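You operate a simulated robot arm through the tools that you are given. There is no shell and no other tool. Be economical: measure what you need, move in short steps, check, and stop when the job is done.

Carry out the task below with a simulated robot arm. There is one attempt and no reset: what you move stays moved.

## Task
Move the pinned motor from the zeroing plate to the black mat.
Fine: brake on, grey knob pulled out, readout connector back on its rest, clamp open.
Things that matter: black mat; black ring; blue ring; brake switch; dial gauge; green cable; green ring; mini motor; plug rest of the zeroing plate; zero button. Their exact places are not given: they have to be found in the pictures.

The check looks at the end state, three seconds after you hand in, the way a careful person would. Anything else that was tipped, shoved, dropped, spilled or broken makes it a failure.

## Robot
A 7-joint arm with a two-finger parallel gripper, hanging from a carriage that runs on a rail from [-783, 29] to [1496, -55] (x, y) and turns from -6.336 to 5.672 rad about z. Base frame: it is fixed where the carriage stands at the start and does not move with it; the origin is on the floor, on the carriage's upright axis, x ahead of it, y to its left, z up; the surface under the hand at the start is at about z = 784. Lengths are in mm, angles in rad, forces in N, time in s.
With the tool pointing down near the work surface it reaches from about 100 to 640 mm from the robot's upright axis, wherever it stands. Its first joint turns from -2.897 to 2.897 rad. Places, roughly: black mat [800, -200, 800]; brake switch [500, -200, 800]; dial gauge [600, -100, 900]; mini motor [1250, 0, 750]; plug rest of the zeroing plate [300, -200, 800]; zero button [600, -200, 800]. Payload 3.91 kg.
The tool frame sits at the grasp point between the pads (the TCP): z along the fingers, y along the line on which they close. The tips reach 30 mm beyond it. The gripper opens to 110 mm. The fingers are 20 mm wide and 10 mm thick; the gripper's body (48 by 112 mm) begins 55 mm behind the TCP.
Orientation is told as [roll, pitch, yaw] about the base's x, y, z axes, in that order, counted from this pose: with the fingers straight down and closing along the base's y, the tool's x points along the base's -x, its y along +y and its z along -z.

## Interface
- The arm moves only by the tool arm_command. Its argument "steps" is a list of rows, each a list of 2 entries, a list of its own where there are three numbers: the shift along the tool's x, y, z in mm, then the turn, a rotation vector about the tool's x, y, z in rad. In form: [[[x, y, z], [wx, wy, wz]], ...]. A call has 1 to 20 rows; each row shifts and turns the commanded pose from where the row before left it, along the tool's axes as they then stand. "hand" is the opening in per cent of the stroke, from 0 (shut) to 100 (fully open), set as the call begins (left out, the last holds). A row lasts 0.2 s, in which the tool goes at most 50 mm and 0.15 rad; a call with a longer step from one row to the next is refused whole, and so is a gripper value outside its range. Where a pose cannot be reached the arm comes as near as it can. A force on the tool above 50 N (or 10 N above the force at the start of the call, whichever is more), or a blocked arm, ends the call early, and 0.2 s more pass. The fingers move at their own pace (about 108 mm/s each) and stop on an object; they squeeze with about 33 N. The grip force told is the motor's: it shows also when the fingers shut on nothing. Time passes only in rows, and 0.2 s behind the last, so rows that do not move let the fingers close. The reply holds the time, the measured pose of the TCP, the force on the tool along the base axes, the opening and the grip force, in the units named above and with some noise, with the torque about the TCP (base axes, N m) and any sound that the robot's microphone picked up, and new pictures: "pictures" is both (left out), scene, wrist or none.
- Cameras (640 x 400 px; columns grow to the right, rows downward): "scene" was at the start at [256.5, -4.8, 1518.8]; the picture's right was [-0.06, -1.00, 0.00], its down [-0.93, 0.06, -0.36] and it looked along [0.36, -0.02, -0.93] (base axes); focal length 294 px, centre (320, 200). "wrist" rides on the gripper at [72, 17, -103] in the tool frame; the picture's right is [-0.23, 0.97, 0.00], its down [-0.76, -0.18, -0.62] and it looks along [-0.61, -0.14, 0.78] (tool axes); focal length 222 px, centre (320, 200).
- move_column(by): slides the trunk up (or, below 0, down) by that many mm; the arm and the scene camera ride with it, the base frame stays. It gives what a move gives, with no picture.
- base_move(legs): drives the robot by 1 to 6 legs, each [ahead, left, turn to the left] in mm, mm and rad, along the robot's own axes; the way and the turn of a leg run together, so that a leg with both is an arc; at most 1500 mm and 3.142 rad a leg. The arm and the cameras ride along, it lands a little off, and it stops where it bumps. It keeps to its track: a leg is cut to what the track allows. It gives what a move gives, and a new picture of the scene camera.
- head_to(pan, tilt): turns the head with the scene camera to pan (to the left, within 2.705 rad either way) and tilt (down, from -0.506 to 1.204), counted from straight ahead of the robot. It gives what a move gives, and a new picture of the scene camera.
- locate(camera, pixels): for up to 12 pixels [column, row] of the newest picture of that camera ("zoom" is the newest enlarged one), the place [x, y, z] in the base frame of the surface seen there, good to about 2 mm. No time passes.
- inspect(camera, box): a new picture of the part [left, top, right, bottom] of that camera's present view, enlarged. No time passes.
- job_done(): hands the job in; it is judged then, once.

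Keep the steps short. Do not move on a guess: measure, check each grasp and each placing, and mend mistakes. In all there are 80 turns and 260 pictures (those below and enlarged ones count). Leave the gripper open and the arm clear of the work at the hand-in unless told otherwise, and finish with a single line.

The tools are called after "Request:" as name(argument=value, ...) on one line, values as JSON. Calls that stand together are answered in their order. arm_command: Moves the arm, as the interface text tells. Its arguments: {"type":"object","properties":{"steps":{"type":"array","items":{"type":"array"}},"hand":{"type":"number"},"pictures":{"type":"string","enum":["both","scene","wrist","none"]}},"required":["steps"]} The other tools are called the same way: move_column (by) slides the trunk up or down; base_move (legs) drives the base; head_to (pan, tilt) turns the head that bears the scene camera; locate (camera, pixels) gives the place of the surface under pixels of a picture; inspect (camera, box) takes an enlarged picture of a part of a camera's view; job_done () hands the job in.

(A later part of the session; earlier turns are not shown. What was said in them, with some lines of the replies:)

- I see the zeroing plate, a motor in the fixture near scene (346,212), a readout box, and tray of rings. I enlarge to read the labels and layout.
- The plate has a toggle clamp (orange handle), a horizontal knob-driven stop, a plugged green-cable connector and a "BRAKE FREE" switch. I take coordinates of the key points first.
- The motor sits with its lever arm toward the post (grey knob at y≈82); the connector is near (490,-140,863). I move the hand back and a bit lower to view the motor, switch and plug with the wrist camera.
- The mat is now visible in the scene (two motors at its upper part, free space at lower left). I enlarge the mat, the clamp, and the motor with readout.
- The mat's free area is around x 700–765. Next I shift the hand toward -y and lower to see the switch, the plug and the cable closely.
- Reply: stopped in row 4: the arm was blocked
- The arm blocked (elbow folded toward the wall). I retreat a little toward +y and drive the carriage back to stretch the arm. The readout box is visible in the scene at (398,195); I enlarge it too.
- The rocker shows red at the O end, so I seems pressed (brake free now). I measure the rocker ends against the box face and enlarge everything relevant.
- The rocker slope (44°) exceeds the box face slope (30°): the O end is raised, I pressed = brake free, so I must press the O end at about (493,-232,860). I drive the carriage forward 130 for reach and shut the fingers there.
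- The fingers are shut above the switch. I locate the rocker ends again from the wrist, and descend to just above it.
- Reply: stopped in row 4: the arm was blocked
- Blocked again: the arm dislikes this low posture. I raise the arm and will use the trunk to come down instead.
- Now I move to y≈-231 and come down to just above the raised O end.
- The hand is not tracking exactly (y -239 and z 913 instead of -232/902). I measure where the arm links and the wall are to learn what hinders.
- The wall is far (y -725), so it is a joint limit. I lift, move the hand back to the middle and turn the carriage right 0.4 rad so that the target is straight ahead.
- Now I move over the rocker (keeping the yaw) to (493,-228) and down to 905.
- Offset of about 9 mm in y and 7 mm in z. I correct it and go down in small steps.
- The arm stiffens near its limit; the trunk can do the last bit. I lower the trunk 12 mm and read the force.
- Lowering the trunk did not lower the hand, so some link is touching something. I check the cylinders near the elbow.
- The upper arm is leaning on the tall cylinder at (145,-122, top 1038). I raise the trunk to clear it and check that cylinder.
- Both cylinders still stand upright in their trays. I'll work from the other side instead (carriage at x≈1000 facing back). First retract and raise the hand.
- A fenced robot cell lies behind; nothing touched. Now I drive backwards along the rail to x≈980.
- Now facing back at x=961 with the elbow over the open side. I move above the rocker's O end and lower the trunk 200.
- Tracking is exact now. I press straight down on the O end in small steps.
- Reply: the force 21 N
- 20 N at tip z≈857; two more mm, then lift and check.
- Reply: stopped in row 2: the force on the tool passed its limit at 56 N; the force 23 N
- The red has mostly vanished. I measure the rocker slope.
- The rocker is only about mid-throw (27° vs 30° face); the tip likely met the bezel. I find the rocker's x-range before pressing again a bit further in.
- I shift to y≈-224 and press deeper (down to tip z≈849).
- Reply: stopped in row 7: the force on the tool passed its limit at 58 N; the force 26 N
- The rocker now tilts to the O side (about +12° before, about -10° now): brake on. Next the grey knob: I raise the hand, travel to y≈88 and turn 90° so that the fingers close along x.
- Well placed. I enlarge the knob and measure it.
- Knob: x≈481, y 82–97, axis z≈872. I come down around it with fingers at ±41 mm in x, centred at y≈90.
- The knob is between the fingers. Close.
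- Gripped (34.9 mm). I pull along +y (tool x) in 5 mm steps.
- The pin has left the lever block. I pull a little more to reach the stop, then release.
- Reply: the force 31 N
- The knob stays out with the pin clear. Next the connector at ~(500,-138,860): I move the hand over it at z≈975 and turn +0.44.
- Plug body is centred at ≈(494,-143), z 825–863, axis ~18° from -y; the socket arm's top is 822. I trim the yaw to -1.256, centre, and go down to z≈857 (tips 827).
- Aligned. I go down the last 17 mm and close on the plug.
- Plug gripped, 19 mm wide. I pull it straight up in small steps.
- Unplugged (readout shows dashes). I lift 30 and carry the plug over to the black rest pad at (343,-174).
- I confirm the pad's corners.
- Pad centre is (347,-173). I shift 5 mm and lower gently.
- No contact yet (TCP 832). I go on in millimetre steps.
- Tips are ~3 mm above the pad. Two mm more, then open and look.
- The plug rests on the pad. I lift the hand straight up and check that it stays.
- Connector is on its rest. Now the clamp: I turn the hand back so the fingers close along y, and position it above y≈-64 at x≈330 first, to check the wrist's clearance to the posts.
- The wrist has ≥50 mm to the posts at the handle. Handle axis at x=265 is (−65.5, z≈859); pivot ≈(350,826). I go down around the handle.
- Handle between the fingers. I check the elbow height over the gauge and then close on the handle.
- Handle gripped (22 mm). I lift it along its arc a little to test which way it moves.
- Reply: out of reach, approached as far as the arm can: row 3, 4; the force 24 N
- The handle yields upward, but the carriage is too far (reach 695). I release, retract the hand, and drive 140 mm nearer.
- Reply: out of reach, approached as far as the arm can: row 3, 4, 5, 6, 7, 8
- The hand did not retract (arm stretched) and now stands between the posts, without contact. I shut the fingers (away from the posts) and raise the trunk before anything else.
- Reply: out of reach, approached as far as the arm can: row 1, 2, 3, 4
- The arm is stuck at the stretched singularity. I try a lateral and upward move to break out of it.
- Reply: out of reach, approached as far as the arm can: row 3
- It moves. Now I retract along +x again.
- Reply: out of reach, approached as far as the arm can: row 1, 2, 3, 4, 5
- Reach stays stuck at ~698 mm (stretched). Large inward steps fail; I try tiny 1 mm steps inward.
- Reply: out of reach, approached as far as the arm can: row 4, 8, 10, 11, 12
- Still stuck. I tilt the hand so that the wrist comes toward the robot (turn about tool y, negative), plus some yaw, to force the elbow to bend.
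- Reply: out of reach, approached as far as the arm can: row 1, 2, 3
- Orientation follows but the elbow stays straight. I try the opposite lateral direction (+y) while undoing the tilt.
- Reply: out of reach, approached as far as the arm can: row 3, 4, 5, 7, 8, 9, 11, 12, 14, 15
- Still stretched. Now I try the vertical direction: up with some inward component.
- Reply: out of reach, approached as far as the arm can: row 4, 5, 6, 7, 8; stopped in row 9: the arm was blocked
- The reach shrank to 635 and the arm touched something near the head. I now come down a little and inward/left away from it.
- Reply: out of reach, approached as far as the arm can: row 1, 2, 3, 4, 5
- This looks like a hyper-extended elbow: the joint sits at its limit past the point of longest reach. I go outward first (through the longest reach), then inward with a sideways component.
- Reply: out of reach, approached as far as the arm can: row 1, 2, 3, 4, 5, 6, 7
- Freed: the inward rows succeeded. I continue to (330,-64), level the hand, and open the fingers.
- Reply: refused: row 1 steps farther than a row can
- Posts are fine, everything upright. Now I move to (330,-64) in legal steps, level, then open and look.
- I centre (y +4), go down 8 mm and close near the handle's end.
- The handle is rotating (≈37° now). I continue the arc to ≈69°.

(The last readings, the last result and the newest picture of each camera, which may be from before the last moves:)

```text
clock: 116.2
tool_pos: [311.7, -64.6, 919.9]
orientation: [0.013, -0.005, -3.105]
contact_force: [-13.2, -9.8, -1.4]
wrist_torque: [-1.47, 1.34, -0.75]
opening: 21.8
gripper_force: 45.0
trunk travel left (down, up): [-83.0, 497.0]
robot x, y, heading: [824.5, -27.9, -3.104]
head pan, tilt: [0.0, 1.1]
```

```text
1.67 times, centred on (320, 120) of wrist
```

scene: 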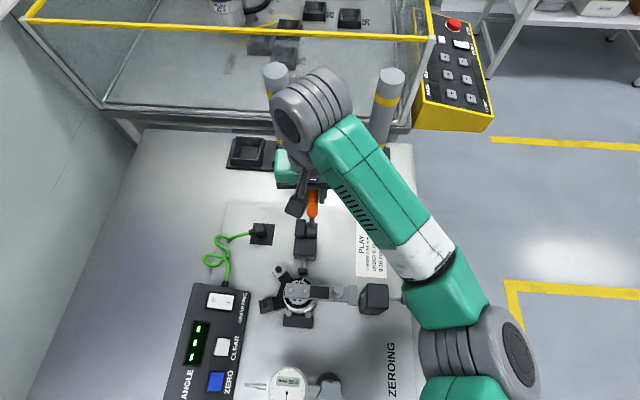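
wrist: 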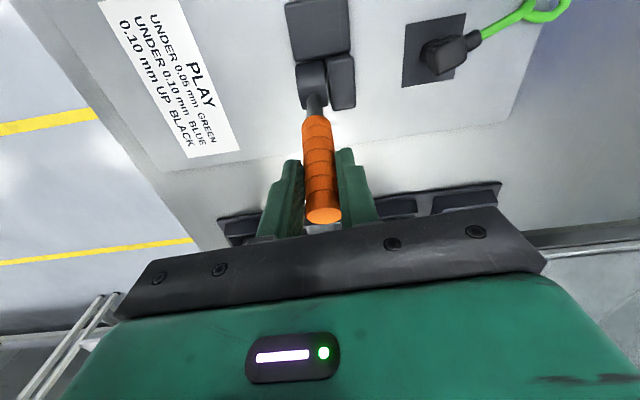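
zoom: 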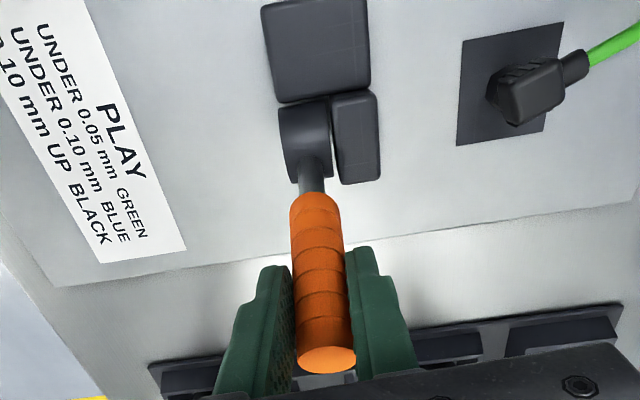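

The plunger is retracting from the motor. I continue the arc to about 88°.

Request:
arm_command(steps=[[[6.5, 0, -2.2], [0, 0, 0]], [[6.6, 0, -1.8], [0, 0, 0]], [[6.7, 0, -1.2], [0, 0, 0]], [[6.7, 0, -0.8], [0, 0, 0]], [[5, 0, 0], [0, 0, 0]], [[0, 0, 0], [0, 0, 0]]])

Request:
inspect(camera="scene", box=[180, 180, 420, 340])

```text
clock: 117.5
tool_pos: [340.8, -66.2, 927.5]
orientation: [0.015, -0.008, -3.104]
contact_force: [-16.7, -19.1, 30.8]
wrist_torque: [0.6, 1.36, 0.46]
opening: 21.7
gripper_force: 44.8
trunk travel left (down, up): [-83.0, 497.0]
robot x, y, heading: [826.6, -31.6, -3.102]
head pan, tilt: [0.0, 1.1]
```

scene: 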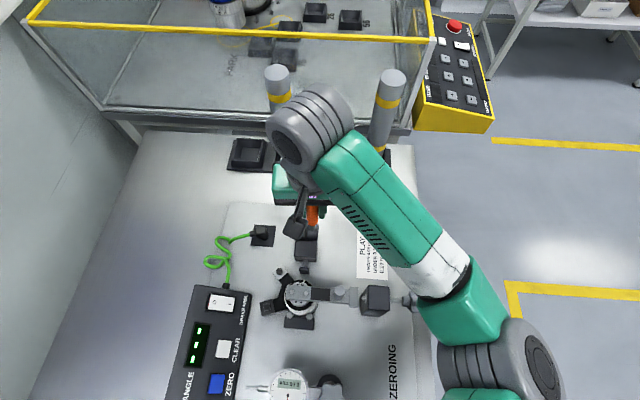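
wrist: 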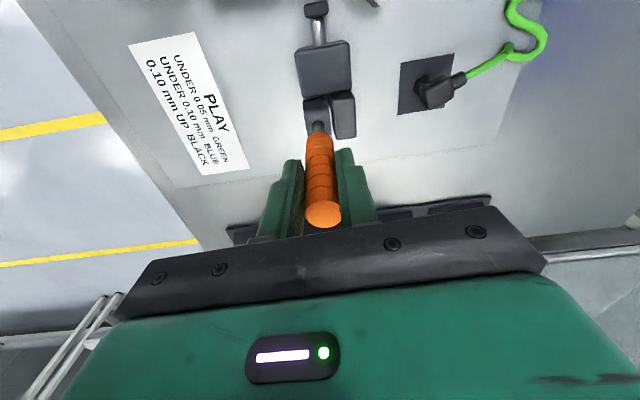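

```text
2.50 times, centred on (300, 260) of scene
```

zoom: 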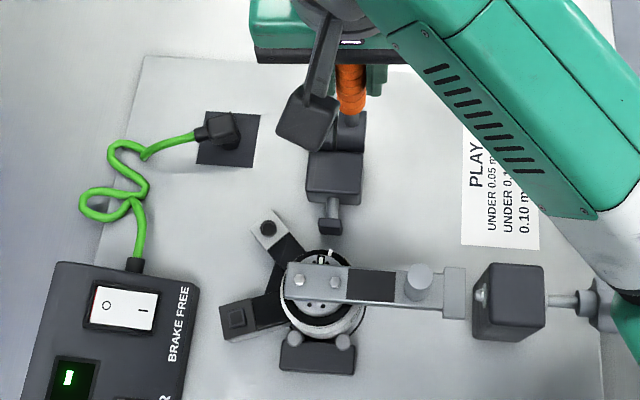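

The plunger is well clear of the motor (clamp open, forces rising at the stop). I release and rise straight up, then check that it stays.

Request:
arm_command(steps=[[[0, 0, 0], [0, 0, 0]], [[0, 0, 0], [0, 0, 0]], [[0, 0, -30], [0, 0, 0]], [[0, 0, -45], [0, 0, 0]], [[0, 0, -45], [0, 0, 0]], [[40, 0, -10], [0, 0, 0]], [[40, 0, 0], [0, 0, 0]], [[0, 0, 0], [0, 0, 0]]], hand=50)

Request:
inspect(camera="scene", box=[180, 180, 420, 340])

Request:
inspect(camera="wrist", box=[180, 0, 440, 240])

```text
clock: 119.3
tool_pos: [428.9, -55.6, 1051.4]
orientation: [0.012, -0.002, -3.105]
contact_force: [0.3, 0.4, -0.9]
wrist_torque: [0.04, 0.01, 0.0]
opening: 55.2
gripper_force: 0.1
trunk travel left (down, up): [-83.0, 497.0]
robot x, y, heading: [826.6, -32.1, -3.102]
head pan, tilt: [0.0, 1.1]
```

scene: 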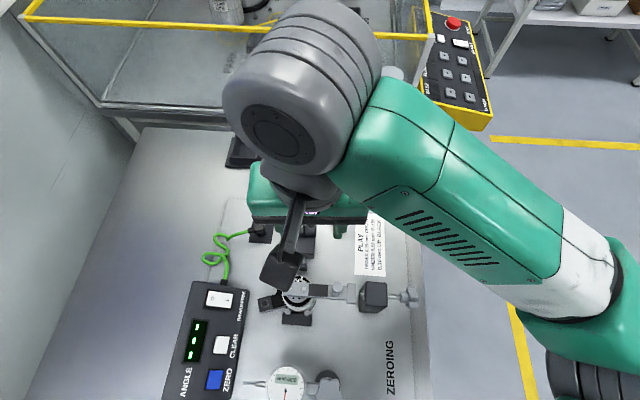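
wrist: 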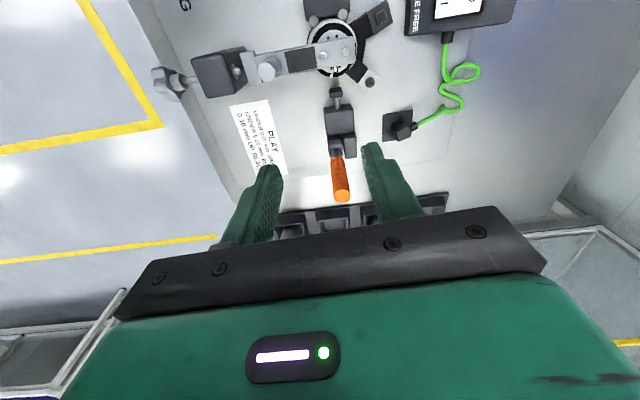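

```text
2.50 times, centred on (300, 260) of scene
```

zoom: 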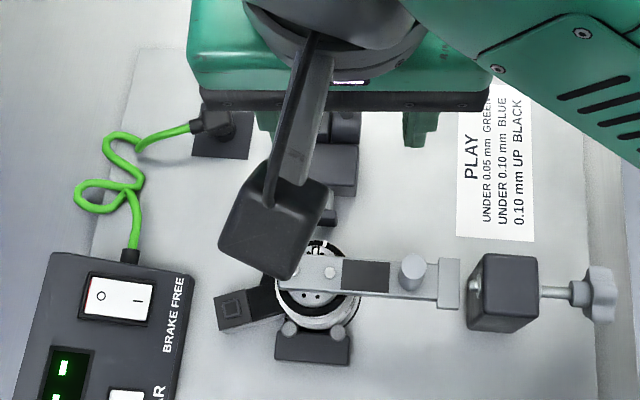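

```text
1.67 times, centred on (310, 120) of wrist
```

zoom: 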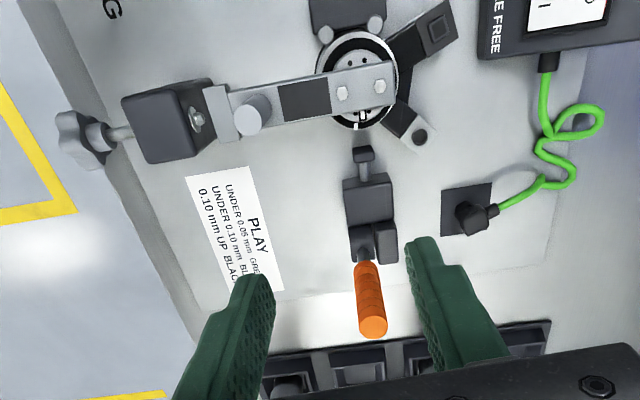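

The clamp stays open. Now I measure the motor body (ring edges), the V-block top and plunger tip for the grasp.

Request:
locate(camera="zoom", pixels=[[322, 60], [320, 85], [337, 120], [378, 122], [396, 95], [393, 60], [325, 33], [375, 25], [345, 10], [362, 155], [405, 110], [345, 90], [300, 100]])

Request:
inspect(camera="wrist", box=[270, 0, 410, 110])

```text
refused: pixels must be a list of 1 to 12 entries
```

```text
3.64 times, centred on (340, 55) of wrist
```

zoom: 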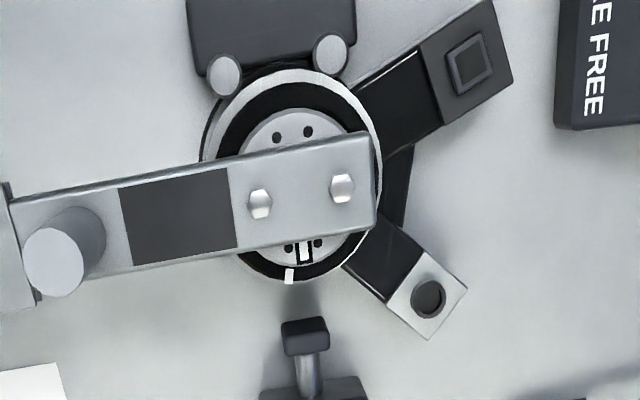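

Request:
locate(camera="zoom", pixels=[[295, 77], [375, 130], [380, 190], [250, 265], [295, 278], [290, 90], [225, 75], [332, 53], [270, 15], [305, 325], [300, 205], [215, 140]])

```text
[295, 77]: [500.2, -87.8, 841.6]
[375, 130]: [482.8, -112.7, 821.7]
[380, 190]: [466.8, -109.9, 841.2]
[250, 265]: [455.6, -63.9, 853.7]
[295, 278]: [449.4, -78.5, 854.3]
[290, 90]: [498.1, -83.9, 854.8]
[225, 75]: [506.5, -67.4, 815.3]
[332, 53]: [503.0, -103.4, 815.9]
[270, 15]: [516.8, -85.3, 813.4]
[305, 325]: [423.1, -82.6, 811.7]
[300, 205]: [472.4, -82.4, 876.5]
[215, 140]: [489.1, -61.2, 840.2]
```

Body centre ≈(475,-84), radius ≈27 (top ring z 854); V-block top 816. I turn the hand so the fingers close along x, centre over the motor and descend to z≈905, opening 80 mm.

Request:
arm_command(steps=[[[0, 0, 0], [0, 0, -0.148]], [[0, 0, 0], [0, 0, -0.148]], [[0, 0, 0], [0, 0, -0.148]], [[0, 0, 0], [0, 0, -0.148]], [[0, 0, 0], [0, 0, -0.148]], [[0, 0, 0], [0, 0, -0.148]], [[0, 0, 0], [0, 0, -0.148]], [[0, 0, 0], [0, 0, -0.148]], [[0, 0, 0], [0, 0, -0.148]], [[0, 0, 0], [0, 0, -0.148]], [[0, 0, 0], [0, 0, -0.06]], [[-14, 23, 0], [0, 0, 0]], [[-14, 23, 20], [0, 0, 0]], [[0, 0, 45], [0, 0, 0]], [[0, 0, 45], [0, 0, 0]], [[0, 0, 33], [0, 0, 0]], [[0, 0, 0], [0, 0, 0]]], hand=73)

Request:
inspect(camera="wrist", box=[200, 60, 440, 240])

Request:
inspect(camera="scene", box=[200, 200, 420, 360])

```text
clock: 123.0
tool_pos: [470.0, -88.3, 908.3]
orientation: [-0.002, -0.012, -1.566]
contact_force: [0.2, -0.5, 0.0]
wrist_torque: [0.02, -0.01, 0.03]
opening: 80.4
gripper_force: 0.0
trunk travel left (down, up): [-83.0, 497.0]
robot x, y, heading: [827.2, -28.7, -3.098]
head pan, tilt: [0.0, 1.1]
```

scene: 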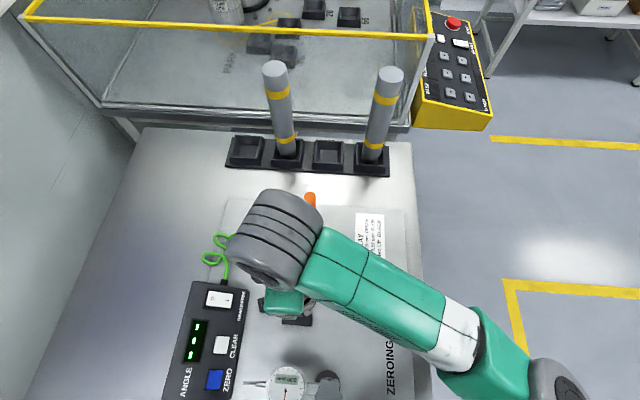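
wrist: 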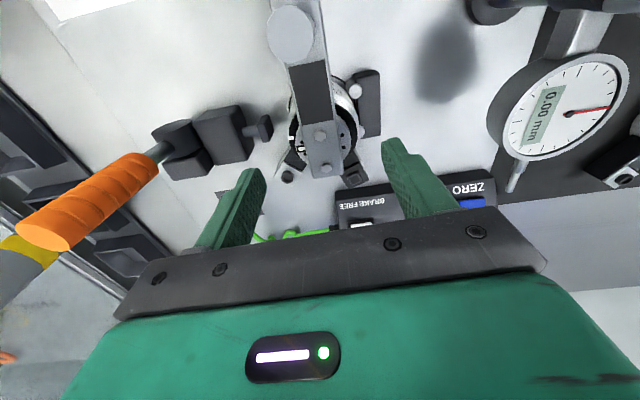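

```text
2.22 times, centred on (320, 150) of wrist
```

zoom: 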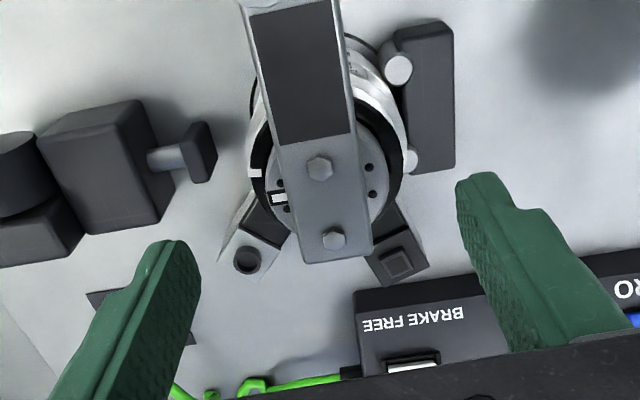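

```text
2.50 times, centred on (310, 280) of scene
```

zoom: 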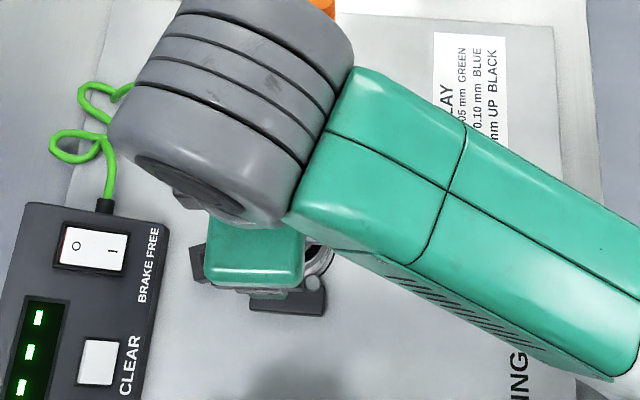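

I shift (+5,+4) and descend to TCP z≈854, then close on the body.

Request:
arm_command(steps=[[[4, 5, 20], [0, 0, 0]], [[0, 0, 20], [0, 0, 0]], [[0, 0, 14], [0, 0, 0]], [[0, 0, 0], [0, 0, 0]]], pictures="none")

Request:
arm_command(steps=[[[0, 0, 0], [0, 0, 0]], [[0, 0, 0], [0, 0, 0]], [[0, 0, 0], [0, 0, 0]]], hand=0)

Request:
inspect(camera="wrist", box=[200, 60, 440, 240])

```text
clock: 124.0
tool_pos: [475.4, -83.0, 857.5]
orientation: [0.0, -0.012, -1.566]
contact_force: [-0.3, -0.2, -0.1]
wrist_torque: [-0.02, 0.03, 0.0]
opening: 80.4
gripper_force: 0.0
trunk travel left (down, up): [-83.0, 497.0]
robot x, y, heading: [826.9, -29.7, -3.104]
head pan, tilt: [0.0, 1.1]
```

```text
clock: 124.8
tool_pos: [474.8, -82.1, 858.2]
orientation: [-0.003, -0.01, -1.566]
contact_force: [-3.4, -0.2, -0.3]
wrist_torque: [0.03, 0.13, -0.01]
opening: 57.4
gripper_force: 32.8
trunk travel left (down, up): [-83.0, 497.0]
robot x, y, heading: [831.6, -25.2, -3.105]
head pan, tilt: [0.0, 1.1]
```

scene: 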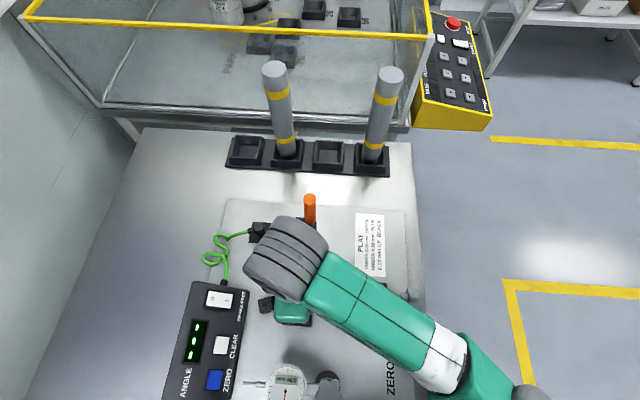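
wrist: 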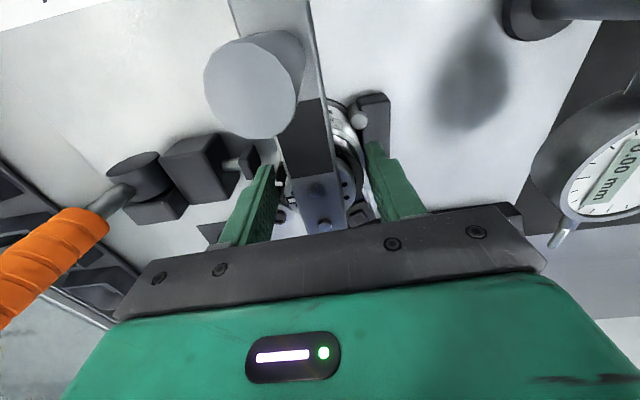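

```text
2.22 times, centred on (320, 150) of wrist
```

zoom: 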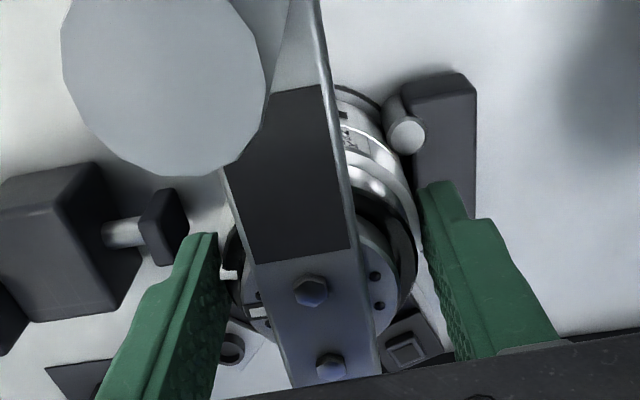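

Body gripped (57 mm). I lift slowly and check.

Request:
arm_command(steps=[[[0, 0, -4], [0, 0, 0]], [[0, 0, -6], [0, 0, 0]], [[0, 0, -10], [0, 0, 0]], [[0, 0, -20], [0, 0, 0]], [[0, 0, -30], [0, 0, 0]], [[0, 0, -40], [0, 0, 0]], [[0, 0, -20], [0, 0, 0]], [[0, 0, 0], [0, 0, 0]]])

Request:
inspect(camera="scene", box=[180, 180, 420, 380])

```text
clock: 126.5
tool_pos: [474.9, -82.0, 985.9]
orientation: [-0.003, -0.012, -1.566]
contact_force: [-0.5, -0.7, -4.5]
wrist_torque: [0.04, 0.02, -0.05]
opening: 57.0
gripper_force: 33.1
trunk travel left (down, up): [-83.0, 497.0]
robot x, y, heading: [822.3, -29.9, -3.102]
head pan, tilt: [0.0, 1.1]
```

scene: 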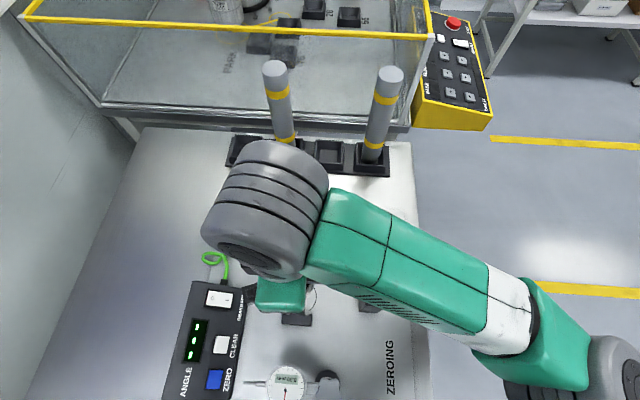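
wrist: 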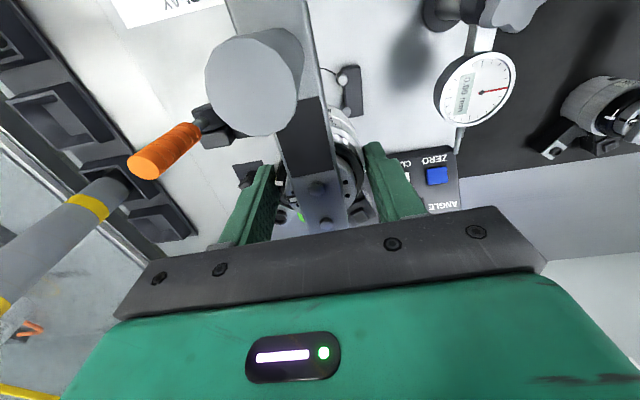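

```text
2.00 times, centred on (300, 280) of scene
```

zoom: 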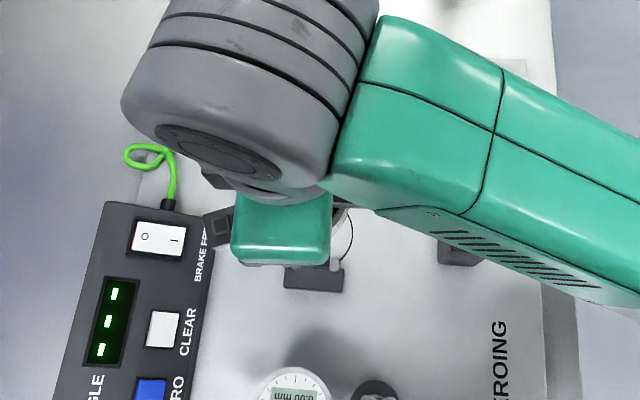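

Motor is in the hand (4.5 N). I raise the trunk 60 for clearance and drive back 330 to put the mat in comfortable reach.

Request:
move_column(by=60)

Request:
base_move(legs=[[-330, 0, 0]])

Request:
inspect(camera="scene", box=[160, 180, 460, 400])

```text
clock: 127.5
tool_pos: [475.4, -81.8, 1046.8]
orientation: [-0.004, -0.013, -1.564]
contact_force: [-0.4, -0.4, -4.4]
wrist_torque: [0.03, 0.03, 0.0]
opening: 57.0
gripper_force: 33.4
trunk travel left (down, up): [-143.0, 437.0]
robot x, y, heading: [823.9, -29.7, -3.108]
head pan, tilt: [0.0, 1.1]
```

```text
clock: 129.7
tool_pos: [801.9, -91.9, 1046.0]
orientation: [-0.001, -0.011, -1.571]
contact_force: [0.3, 0.0, -5.6]
wrist_torque: [0.04, 0.03, -0.01]
opening: 57.2
gripper_force: 33.4
trunk travel left (down, up): [-143.0, 437.0]
robot x, y, heading: [1153.7, -41.2, -3.113]
head pan, tilt: [0.0, 1.1]
```

scene: 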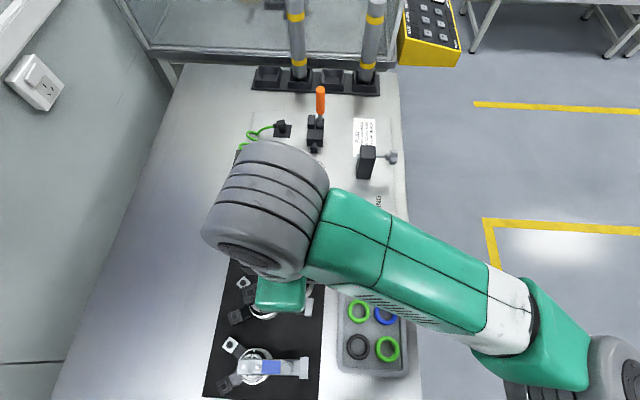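

```text
1.82 times, centred on (310, 290) of scene
```

zoom: 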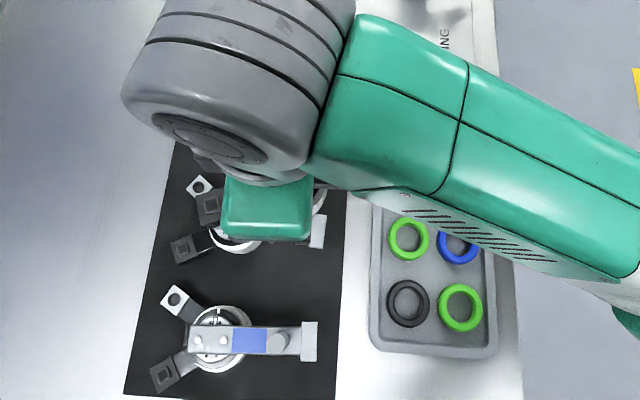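

I move the hand over the free area (718,-125), which also uncovers the mat for measurement.

Request:
arm_command(steps=[[[-17, -42, 0], [0, 0, 0]], [[-17, -42, 0], [0, 0, 0]], [[0, 0, 0], [0, 0, 0]]])

Request:
inspect(camera="scene", box=[160, 180, 400, 400])

Request:
inspect(camera="wrist", box=[280, 40, 540, 240])

```text
clock: 130.5
tool_pos: [715.0, -127.8, 1044.4]
orientation: [-0.001, -0.011, -1.571]
contact_force: [0.0, -0.2, -4.7]
wrist_torque: [0.07, -0.02, -0.01]
opening: 57.2
gripper_force: 33.1
trunk travel left (down, up): [-143.0, 437.0]
robot x, y, heading: [1155.5, -42.9, -3.112]
head pan, tilt: [0.0, 1.1]
```

scene: 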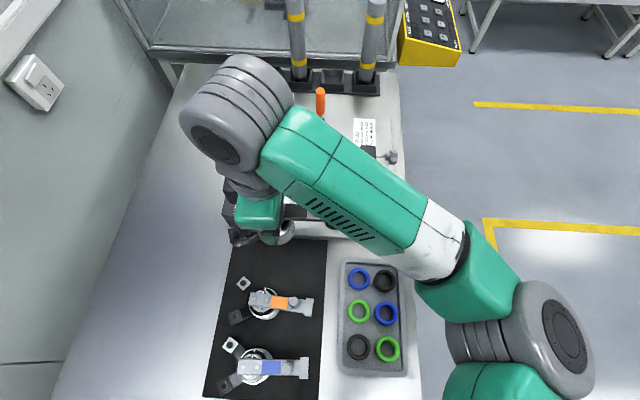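
wrist: 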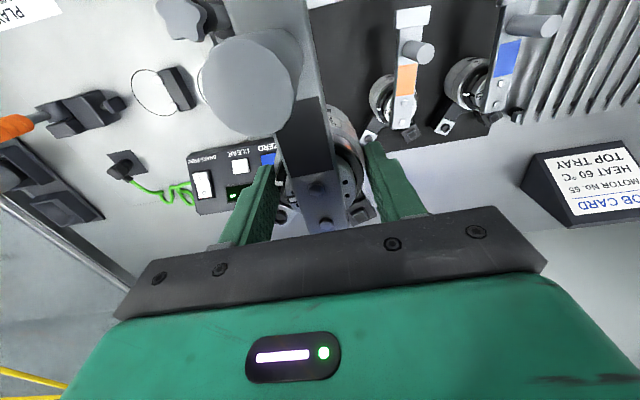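

```text
1.82 times, centred on (280, 290) of scene
```

zoom: 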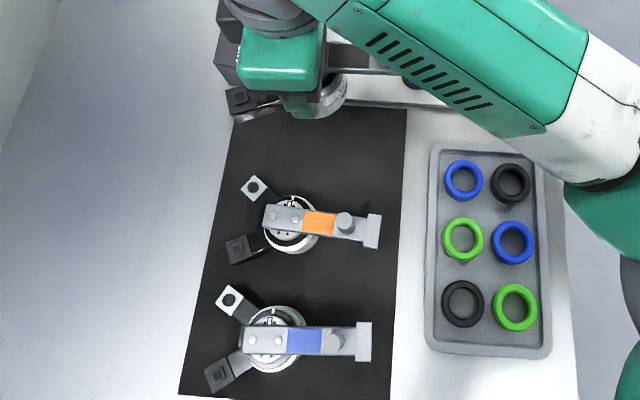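

```text
2.00 times, centred on (410, 140) of wrist
```

zoom: 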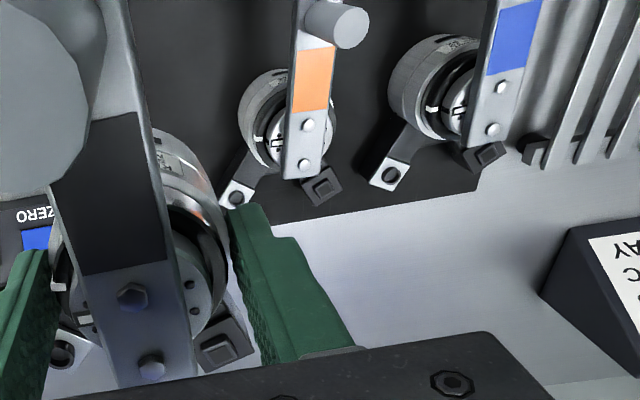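

Request:
locate(camera="scene", pixels=[[326, 241], [300, 241], [234, 250], [244, 283], [239, 277], [250, 298], [268, 301], [309, 307], [240, 270], [318, 330], [215, 385], [244, 316]])

```text
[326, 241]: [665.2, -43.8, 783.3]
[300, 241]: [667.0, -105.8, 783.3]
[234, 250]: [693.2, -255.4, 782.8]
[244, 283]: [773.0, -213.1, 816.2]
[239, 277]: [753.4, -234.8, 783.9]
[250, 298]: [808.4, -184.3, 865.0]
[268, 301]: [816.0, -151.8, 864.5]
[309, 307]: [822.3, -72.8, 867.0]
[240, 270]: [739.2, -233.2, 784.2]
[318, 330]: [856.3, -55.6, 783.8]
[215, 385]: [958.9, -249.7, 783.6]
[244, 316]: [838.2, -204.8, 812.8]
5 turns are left
```

Only 5 turns left. Mat spans x 665–980; the spot (717,-128) clears the orange motor. I lower to just above contact, then in 1 mm steps.

Request:
arm_command(steps=[[[0, 2, 40], [0, 0, 0]], [[0, 0, 40], [0, 0, 0]], [[0, 0, 40], [0, 0, 0]], [[0, 0, 40], [0, 0, 0]], [[0, 0, 22], [0, 0, 0]], [[0, 0, 6], [0, 0, 0]], [[0, 0, 2], [0, 0, 0]], [[0, 0, 0], [0, 0, 0]]], pictures="none")

Request:
arm_command(steps=[[[0, 0, 1], [0, 0, 0]], [[0, 0, 1], [0, 0, 0]], [[0, 0, 1], [0, 0, 0]], [[0, 0, 1], [0, 0, 0]], [[0, 0, 0], [0, 0, 0]]])

Request:
inspect(camera="scene", box=[160, 180, 400, 360])

```text
clock: 132.3
tool_pos: [720.5, -126.9, 856.5]
orientation: [-0.001, -0.013, -1.572]
contact_force: [-0.5, -0.6, -4.3]
wrist_torque: [0.05, -0.01, -0.05]
opening: 57.3
gripper_force: 32.9
trunk travel left (down, up): [-143.0, 437.0]
robot x, y, heading: [1155.2, -43.1, -3.112]
head pan, tilt: [0.0, 1.1]
```

```text
clock: 133.5
tool_pos: [720.8, -127.3, 853.2]
orientation: [0.0, -0.012, -1.571]
contact_force: [0.2, -0.1, -4.5]
wrist_torque: [0.02, 0.01, 0.02]
opening: 57.2
gripper_force: 32.9
trunk travel left (down, up): [-143.0, 437.0]
robot x, y, heading: [1156.9, -42.1, -3.114]
head pan, tilt: [0.0, 1.1]
```

scene: 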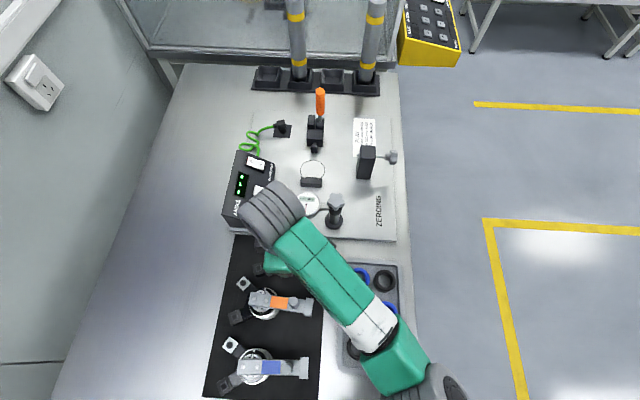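
wrist: 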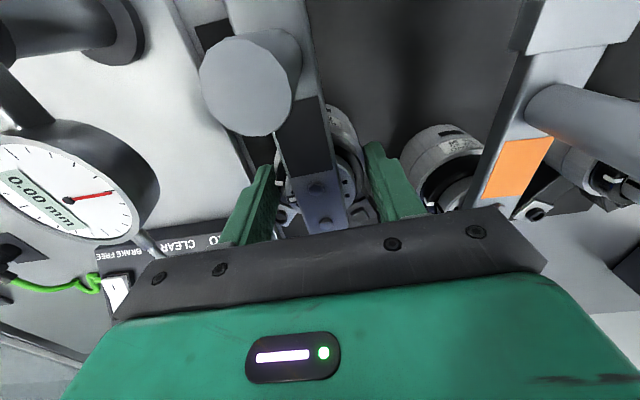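

```text
2.22 times, centred on (280, 270) of scene
4 turns are left
```

zoom: 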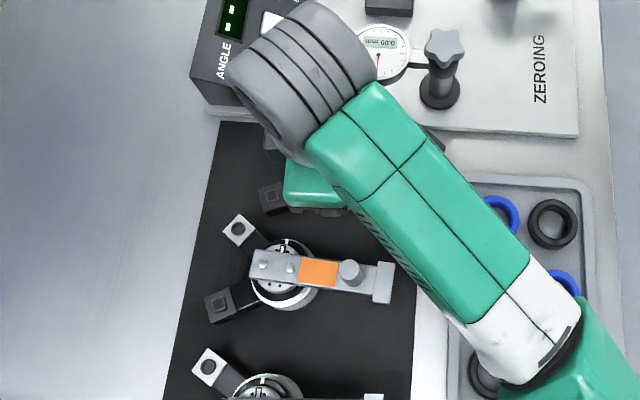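

Not yet in contact (still 4.5 N hanging). I continue down a few mm.

Request:
arm_command(steps=[[[0, 0, 1], [0, 0, 0]], [[0, 0, 1], [0, 0, 0]], [[0, 0, 1], [0, 0, 0]], [[0, 0, 0], [0, 0, 0]]], pictures="none")

Request:
arm_command(steps=[[[0, 0, 0.7], [0, 0, 0]], [[0, 0, 0], [0, 0, 0]]], pictures="none")

Request:
arm_command(steps=[[[0, 0, 0.7], [0, 0, 0]], [[0, 0, 0], [0, 0, 0]]], pictures="none")

```text
clock: 134.5
tool_pos: [719.7, -128.2, 849.4]
orientation: [-0.001, -0.013, -1.572]
contact_force: [0.4, 0.1, -3.1]
wrist_torque: [0.03, -0.13, -0.01]
opening: 57.3
gripper_force: 32.9
trunk travel left (down, up): [-143.0, 437.0]
robot x, y, heading: [1149.8, -41.3, -3.109]
head pan, tilt: [0.0, 1.1]
```

```text
clock: 135.1
tool_pos: [718.5, -127.8, 849.3]
orientation: [-0.001, -0.012, -1.573]
contact_force: [0.0, 0.3, 5.5]
wrist_torque: [0.05, -0.3, 0.01]
opening: 57.2
gripper_force: 32.8
trunk travel left (down, up): [-143.0, 437.0]
robot x, y, heading: [1154.6, -42.1, -3.111]
head pan, tilt: [0.0, 1.1]
```

```text
clock: 135.7
tool_pos: [718.7, -128.3, 849.9]
orientation: [-0.003, -0.011, -1.573]
contact_force: [-0.3, -1.5, 7.9]
wrist_torque: [0.01, -0.29, -0.02]
opening: 57.0
gripper_force: 33.2
trunk travel left (down, up): [-143.0, 437.0]
robot x, y, heading: [1151.6, -45.0, -3.111]
head pan, tilt: [0.0, 1.1]
3 turns are left
```

Contact felt (weight carried by the mat). I open modestly, rise straight up, move clear and look.

Request:
arm_command(steps=[[[0, 0, 0], [0, 0, 0]], [[0, 0, 0], [0, 0, 0]], [[0, 0, -10], [0, 0, 0]], [[0, 0, -25], [0, 0, 0]], [[0, 0, -40], [0, 0, 0]], [[0, 0, -45], [0, 0, 0]], [[0, 0, -45], [0, 0, 0]], [[0, 0, -35], [0, 0, 0]], [[40, 0, 0], [0, 0, 0]], [[45, 0, 0], [0, 0, 0]], [[45, 0, 0], [0, 0, 0]], [[45, 0, 0], [0, 0, 0]], [[0, 0, 0], [0, 0, 0]]], hand=65)

Request:
inspect(camera="scene", box=[180, 180, 360, 360])

Request:
inspect(camera="scene", box=[210, 70, 420, 230])

```text
clock: 138.5
tool_pos: [717.5, 49.0, 1044.5]
orientation: [-0.001, -0.012, -1.573]
contact_force: [-1.1, -0.1, -0.6]
wrist_torque: [-0.03, -0.04, -0.03]
opening: 71.5
gripper_force: 0.0
trunk travel left (down, up): [-143.0, 437.0]
robot x, y, heading: [1155.4, -46.4, -3.11]
head pan, tilt: [0.0, 1.1]
```

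scene: 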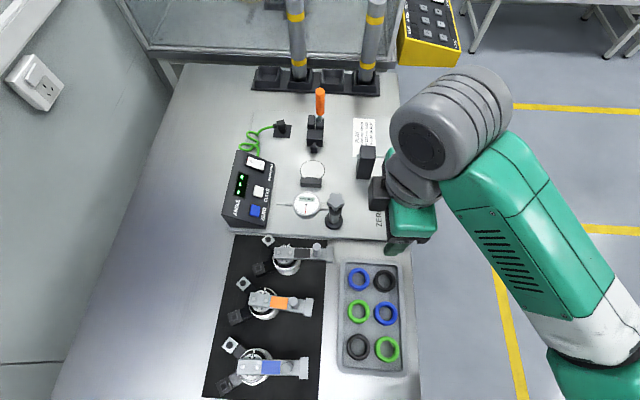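
wrist: 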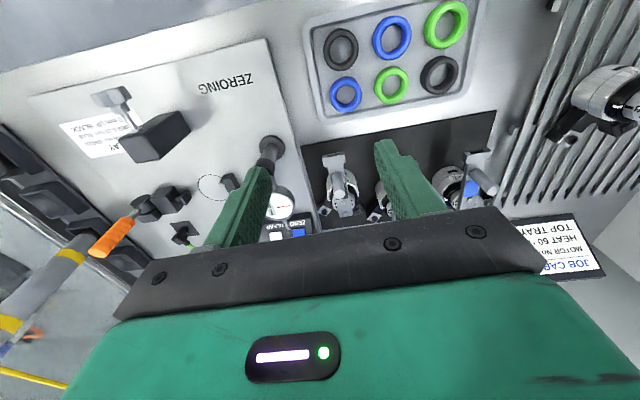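

```text
2.22 times, centred on (270, 270) of scene
```

zoom: 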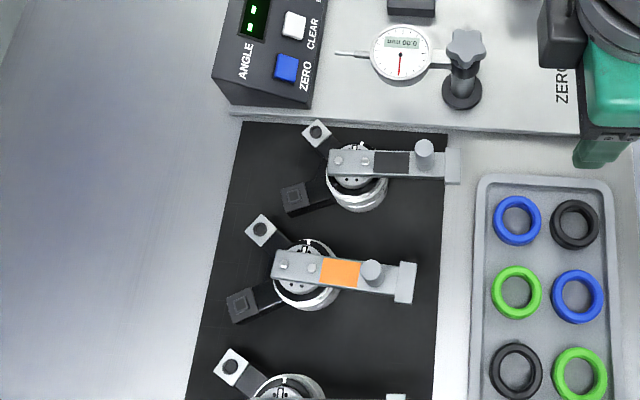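

```text
2.50 times, centred on (315, 150) of scene
2 turns are left
```

zoom: 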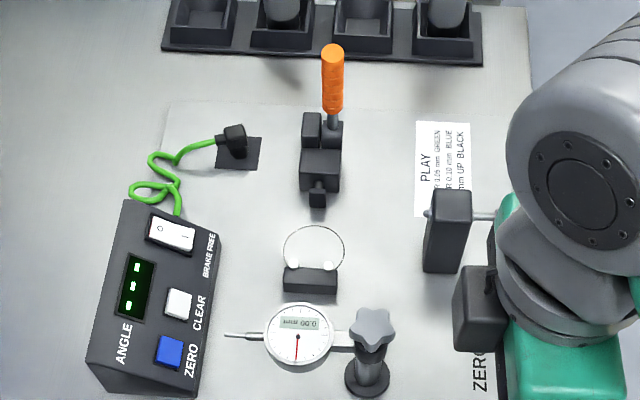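

The motor stands on the mat beside the other two. The brake is on O, the knob is out, the plug is on its rest, the clamp is open, and the hand is open and clear. I hand in.

Request:
job_done()

```text
The job is handed in.
```

The pinned motor is on the black mat, with the brake switch at O, the grey knob pulled out, the readout connector on its rest and the clamp open; an arm link leaned on one of the tall grey posts on the way, but it still stands upright.
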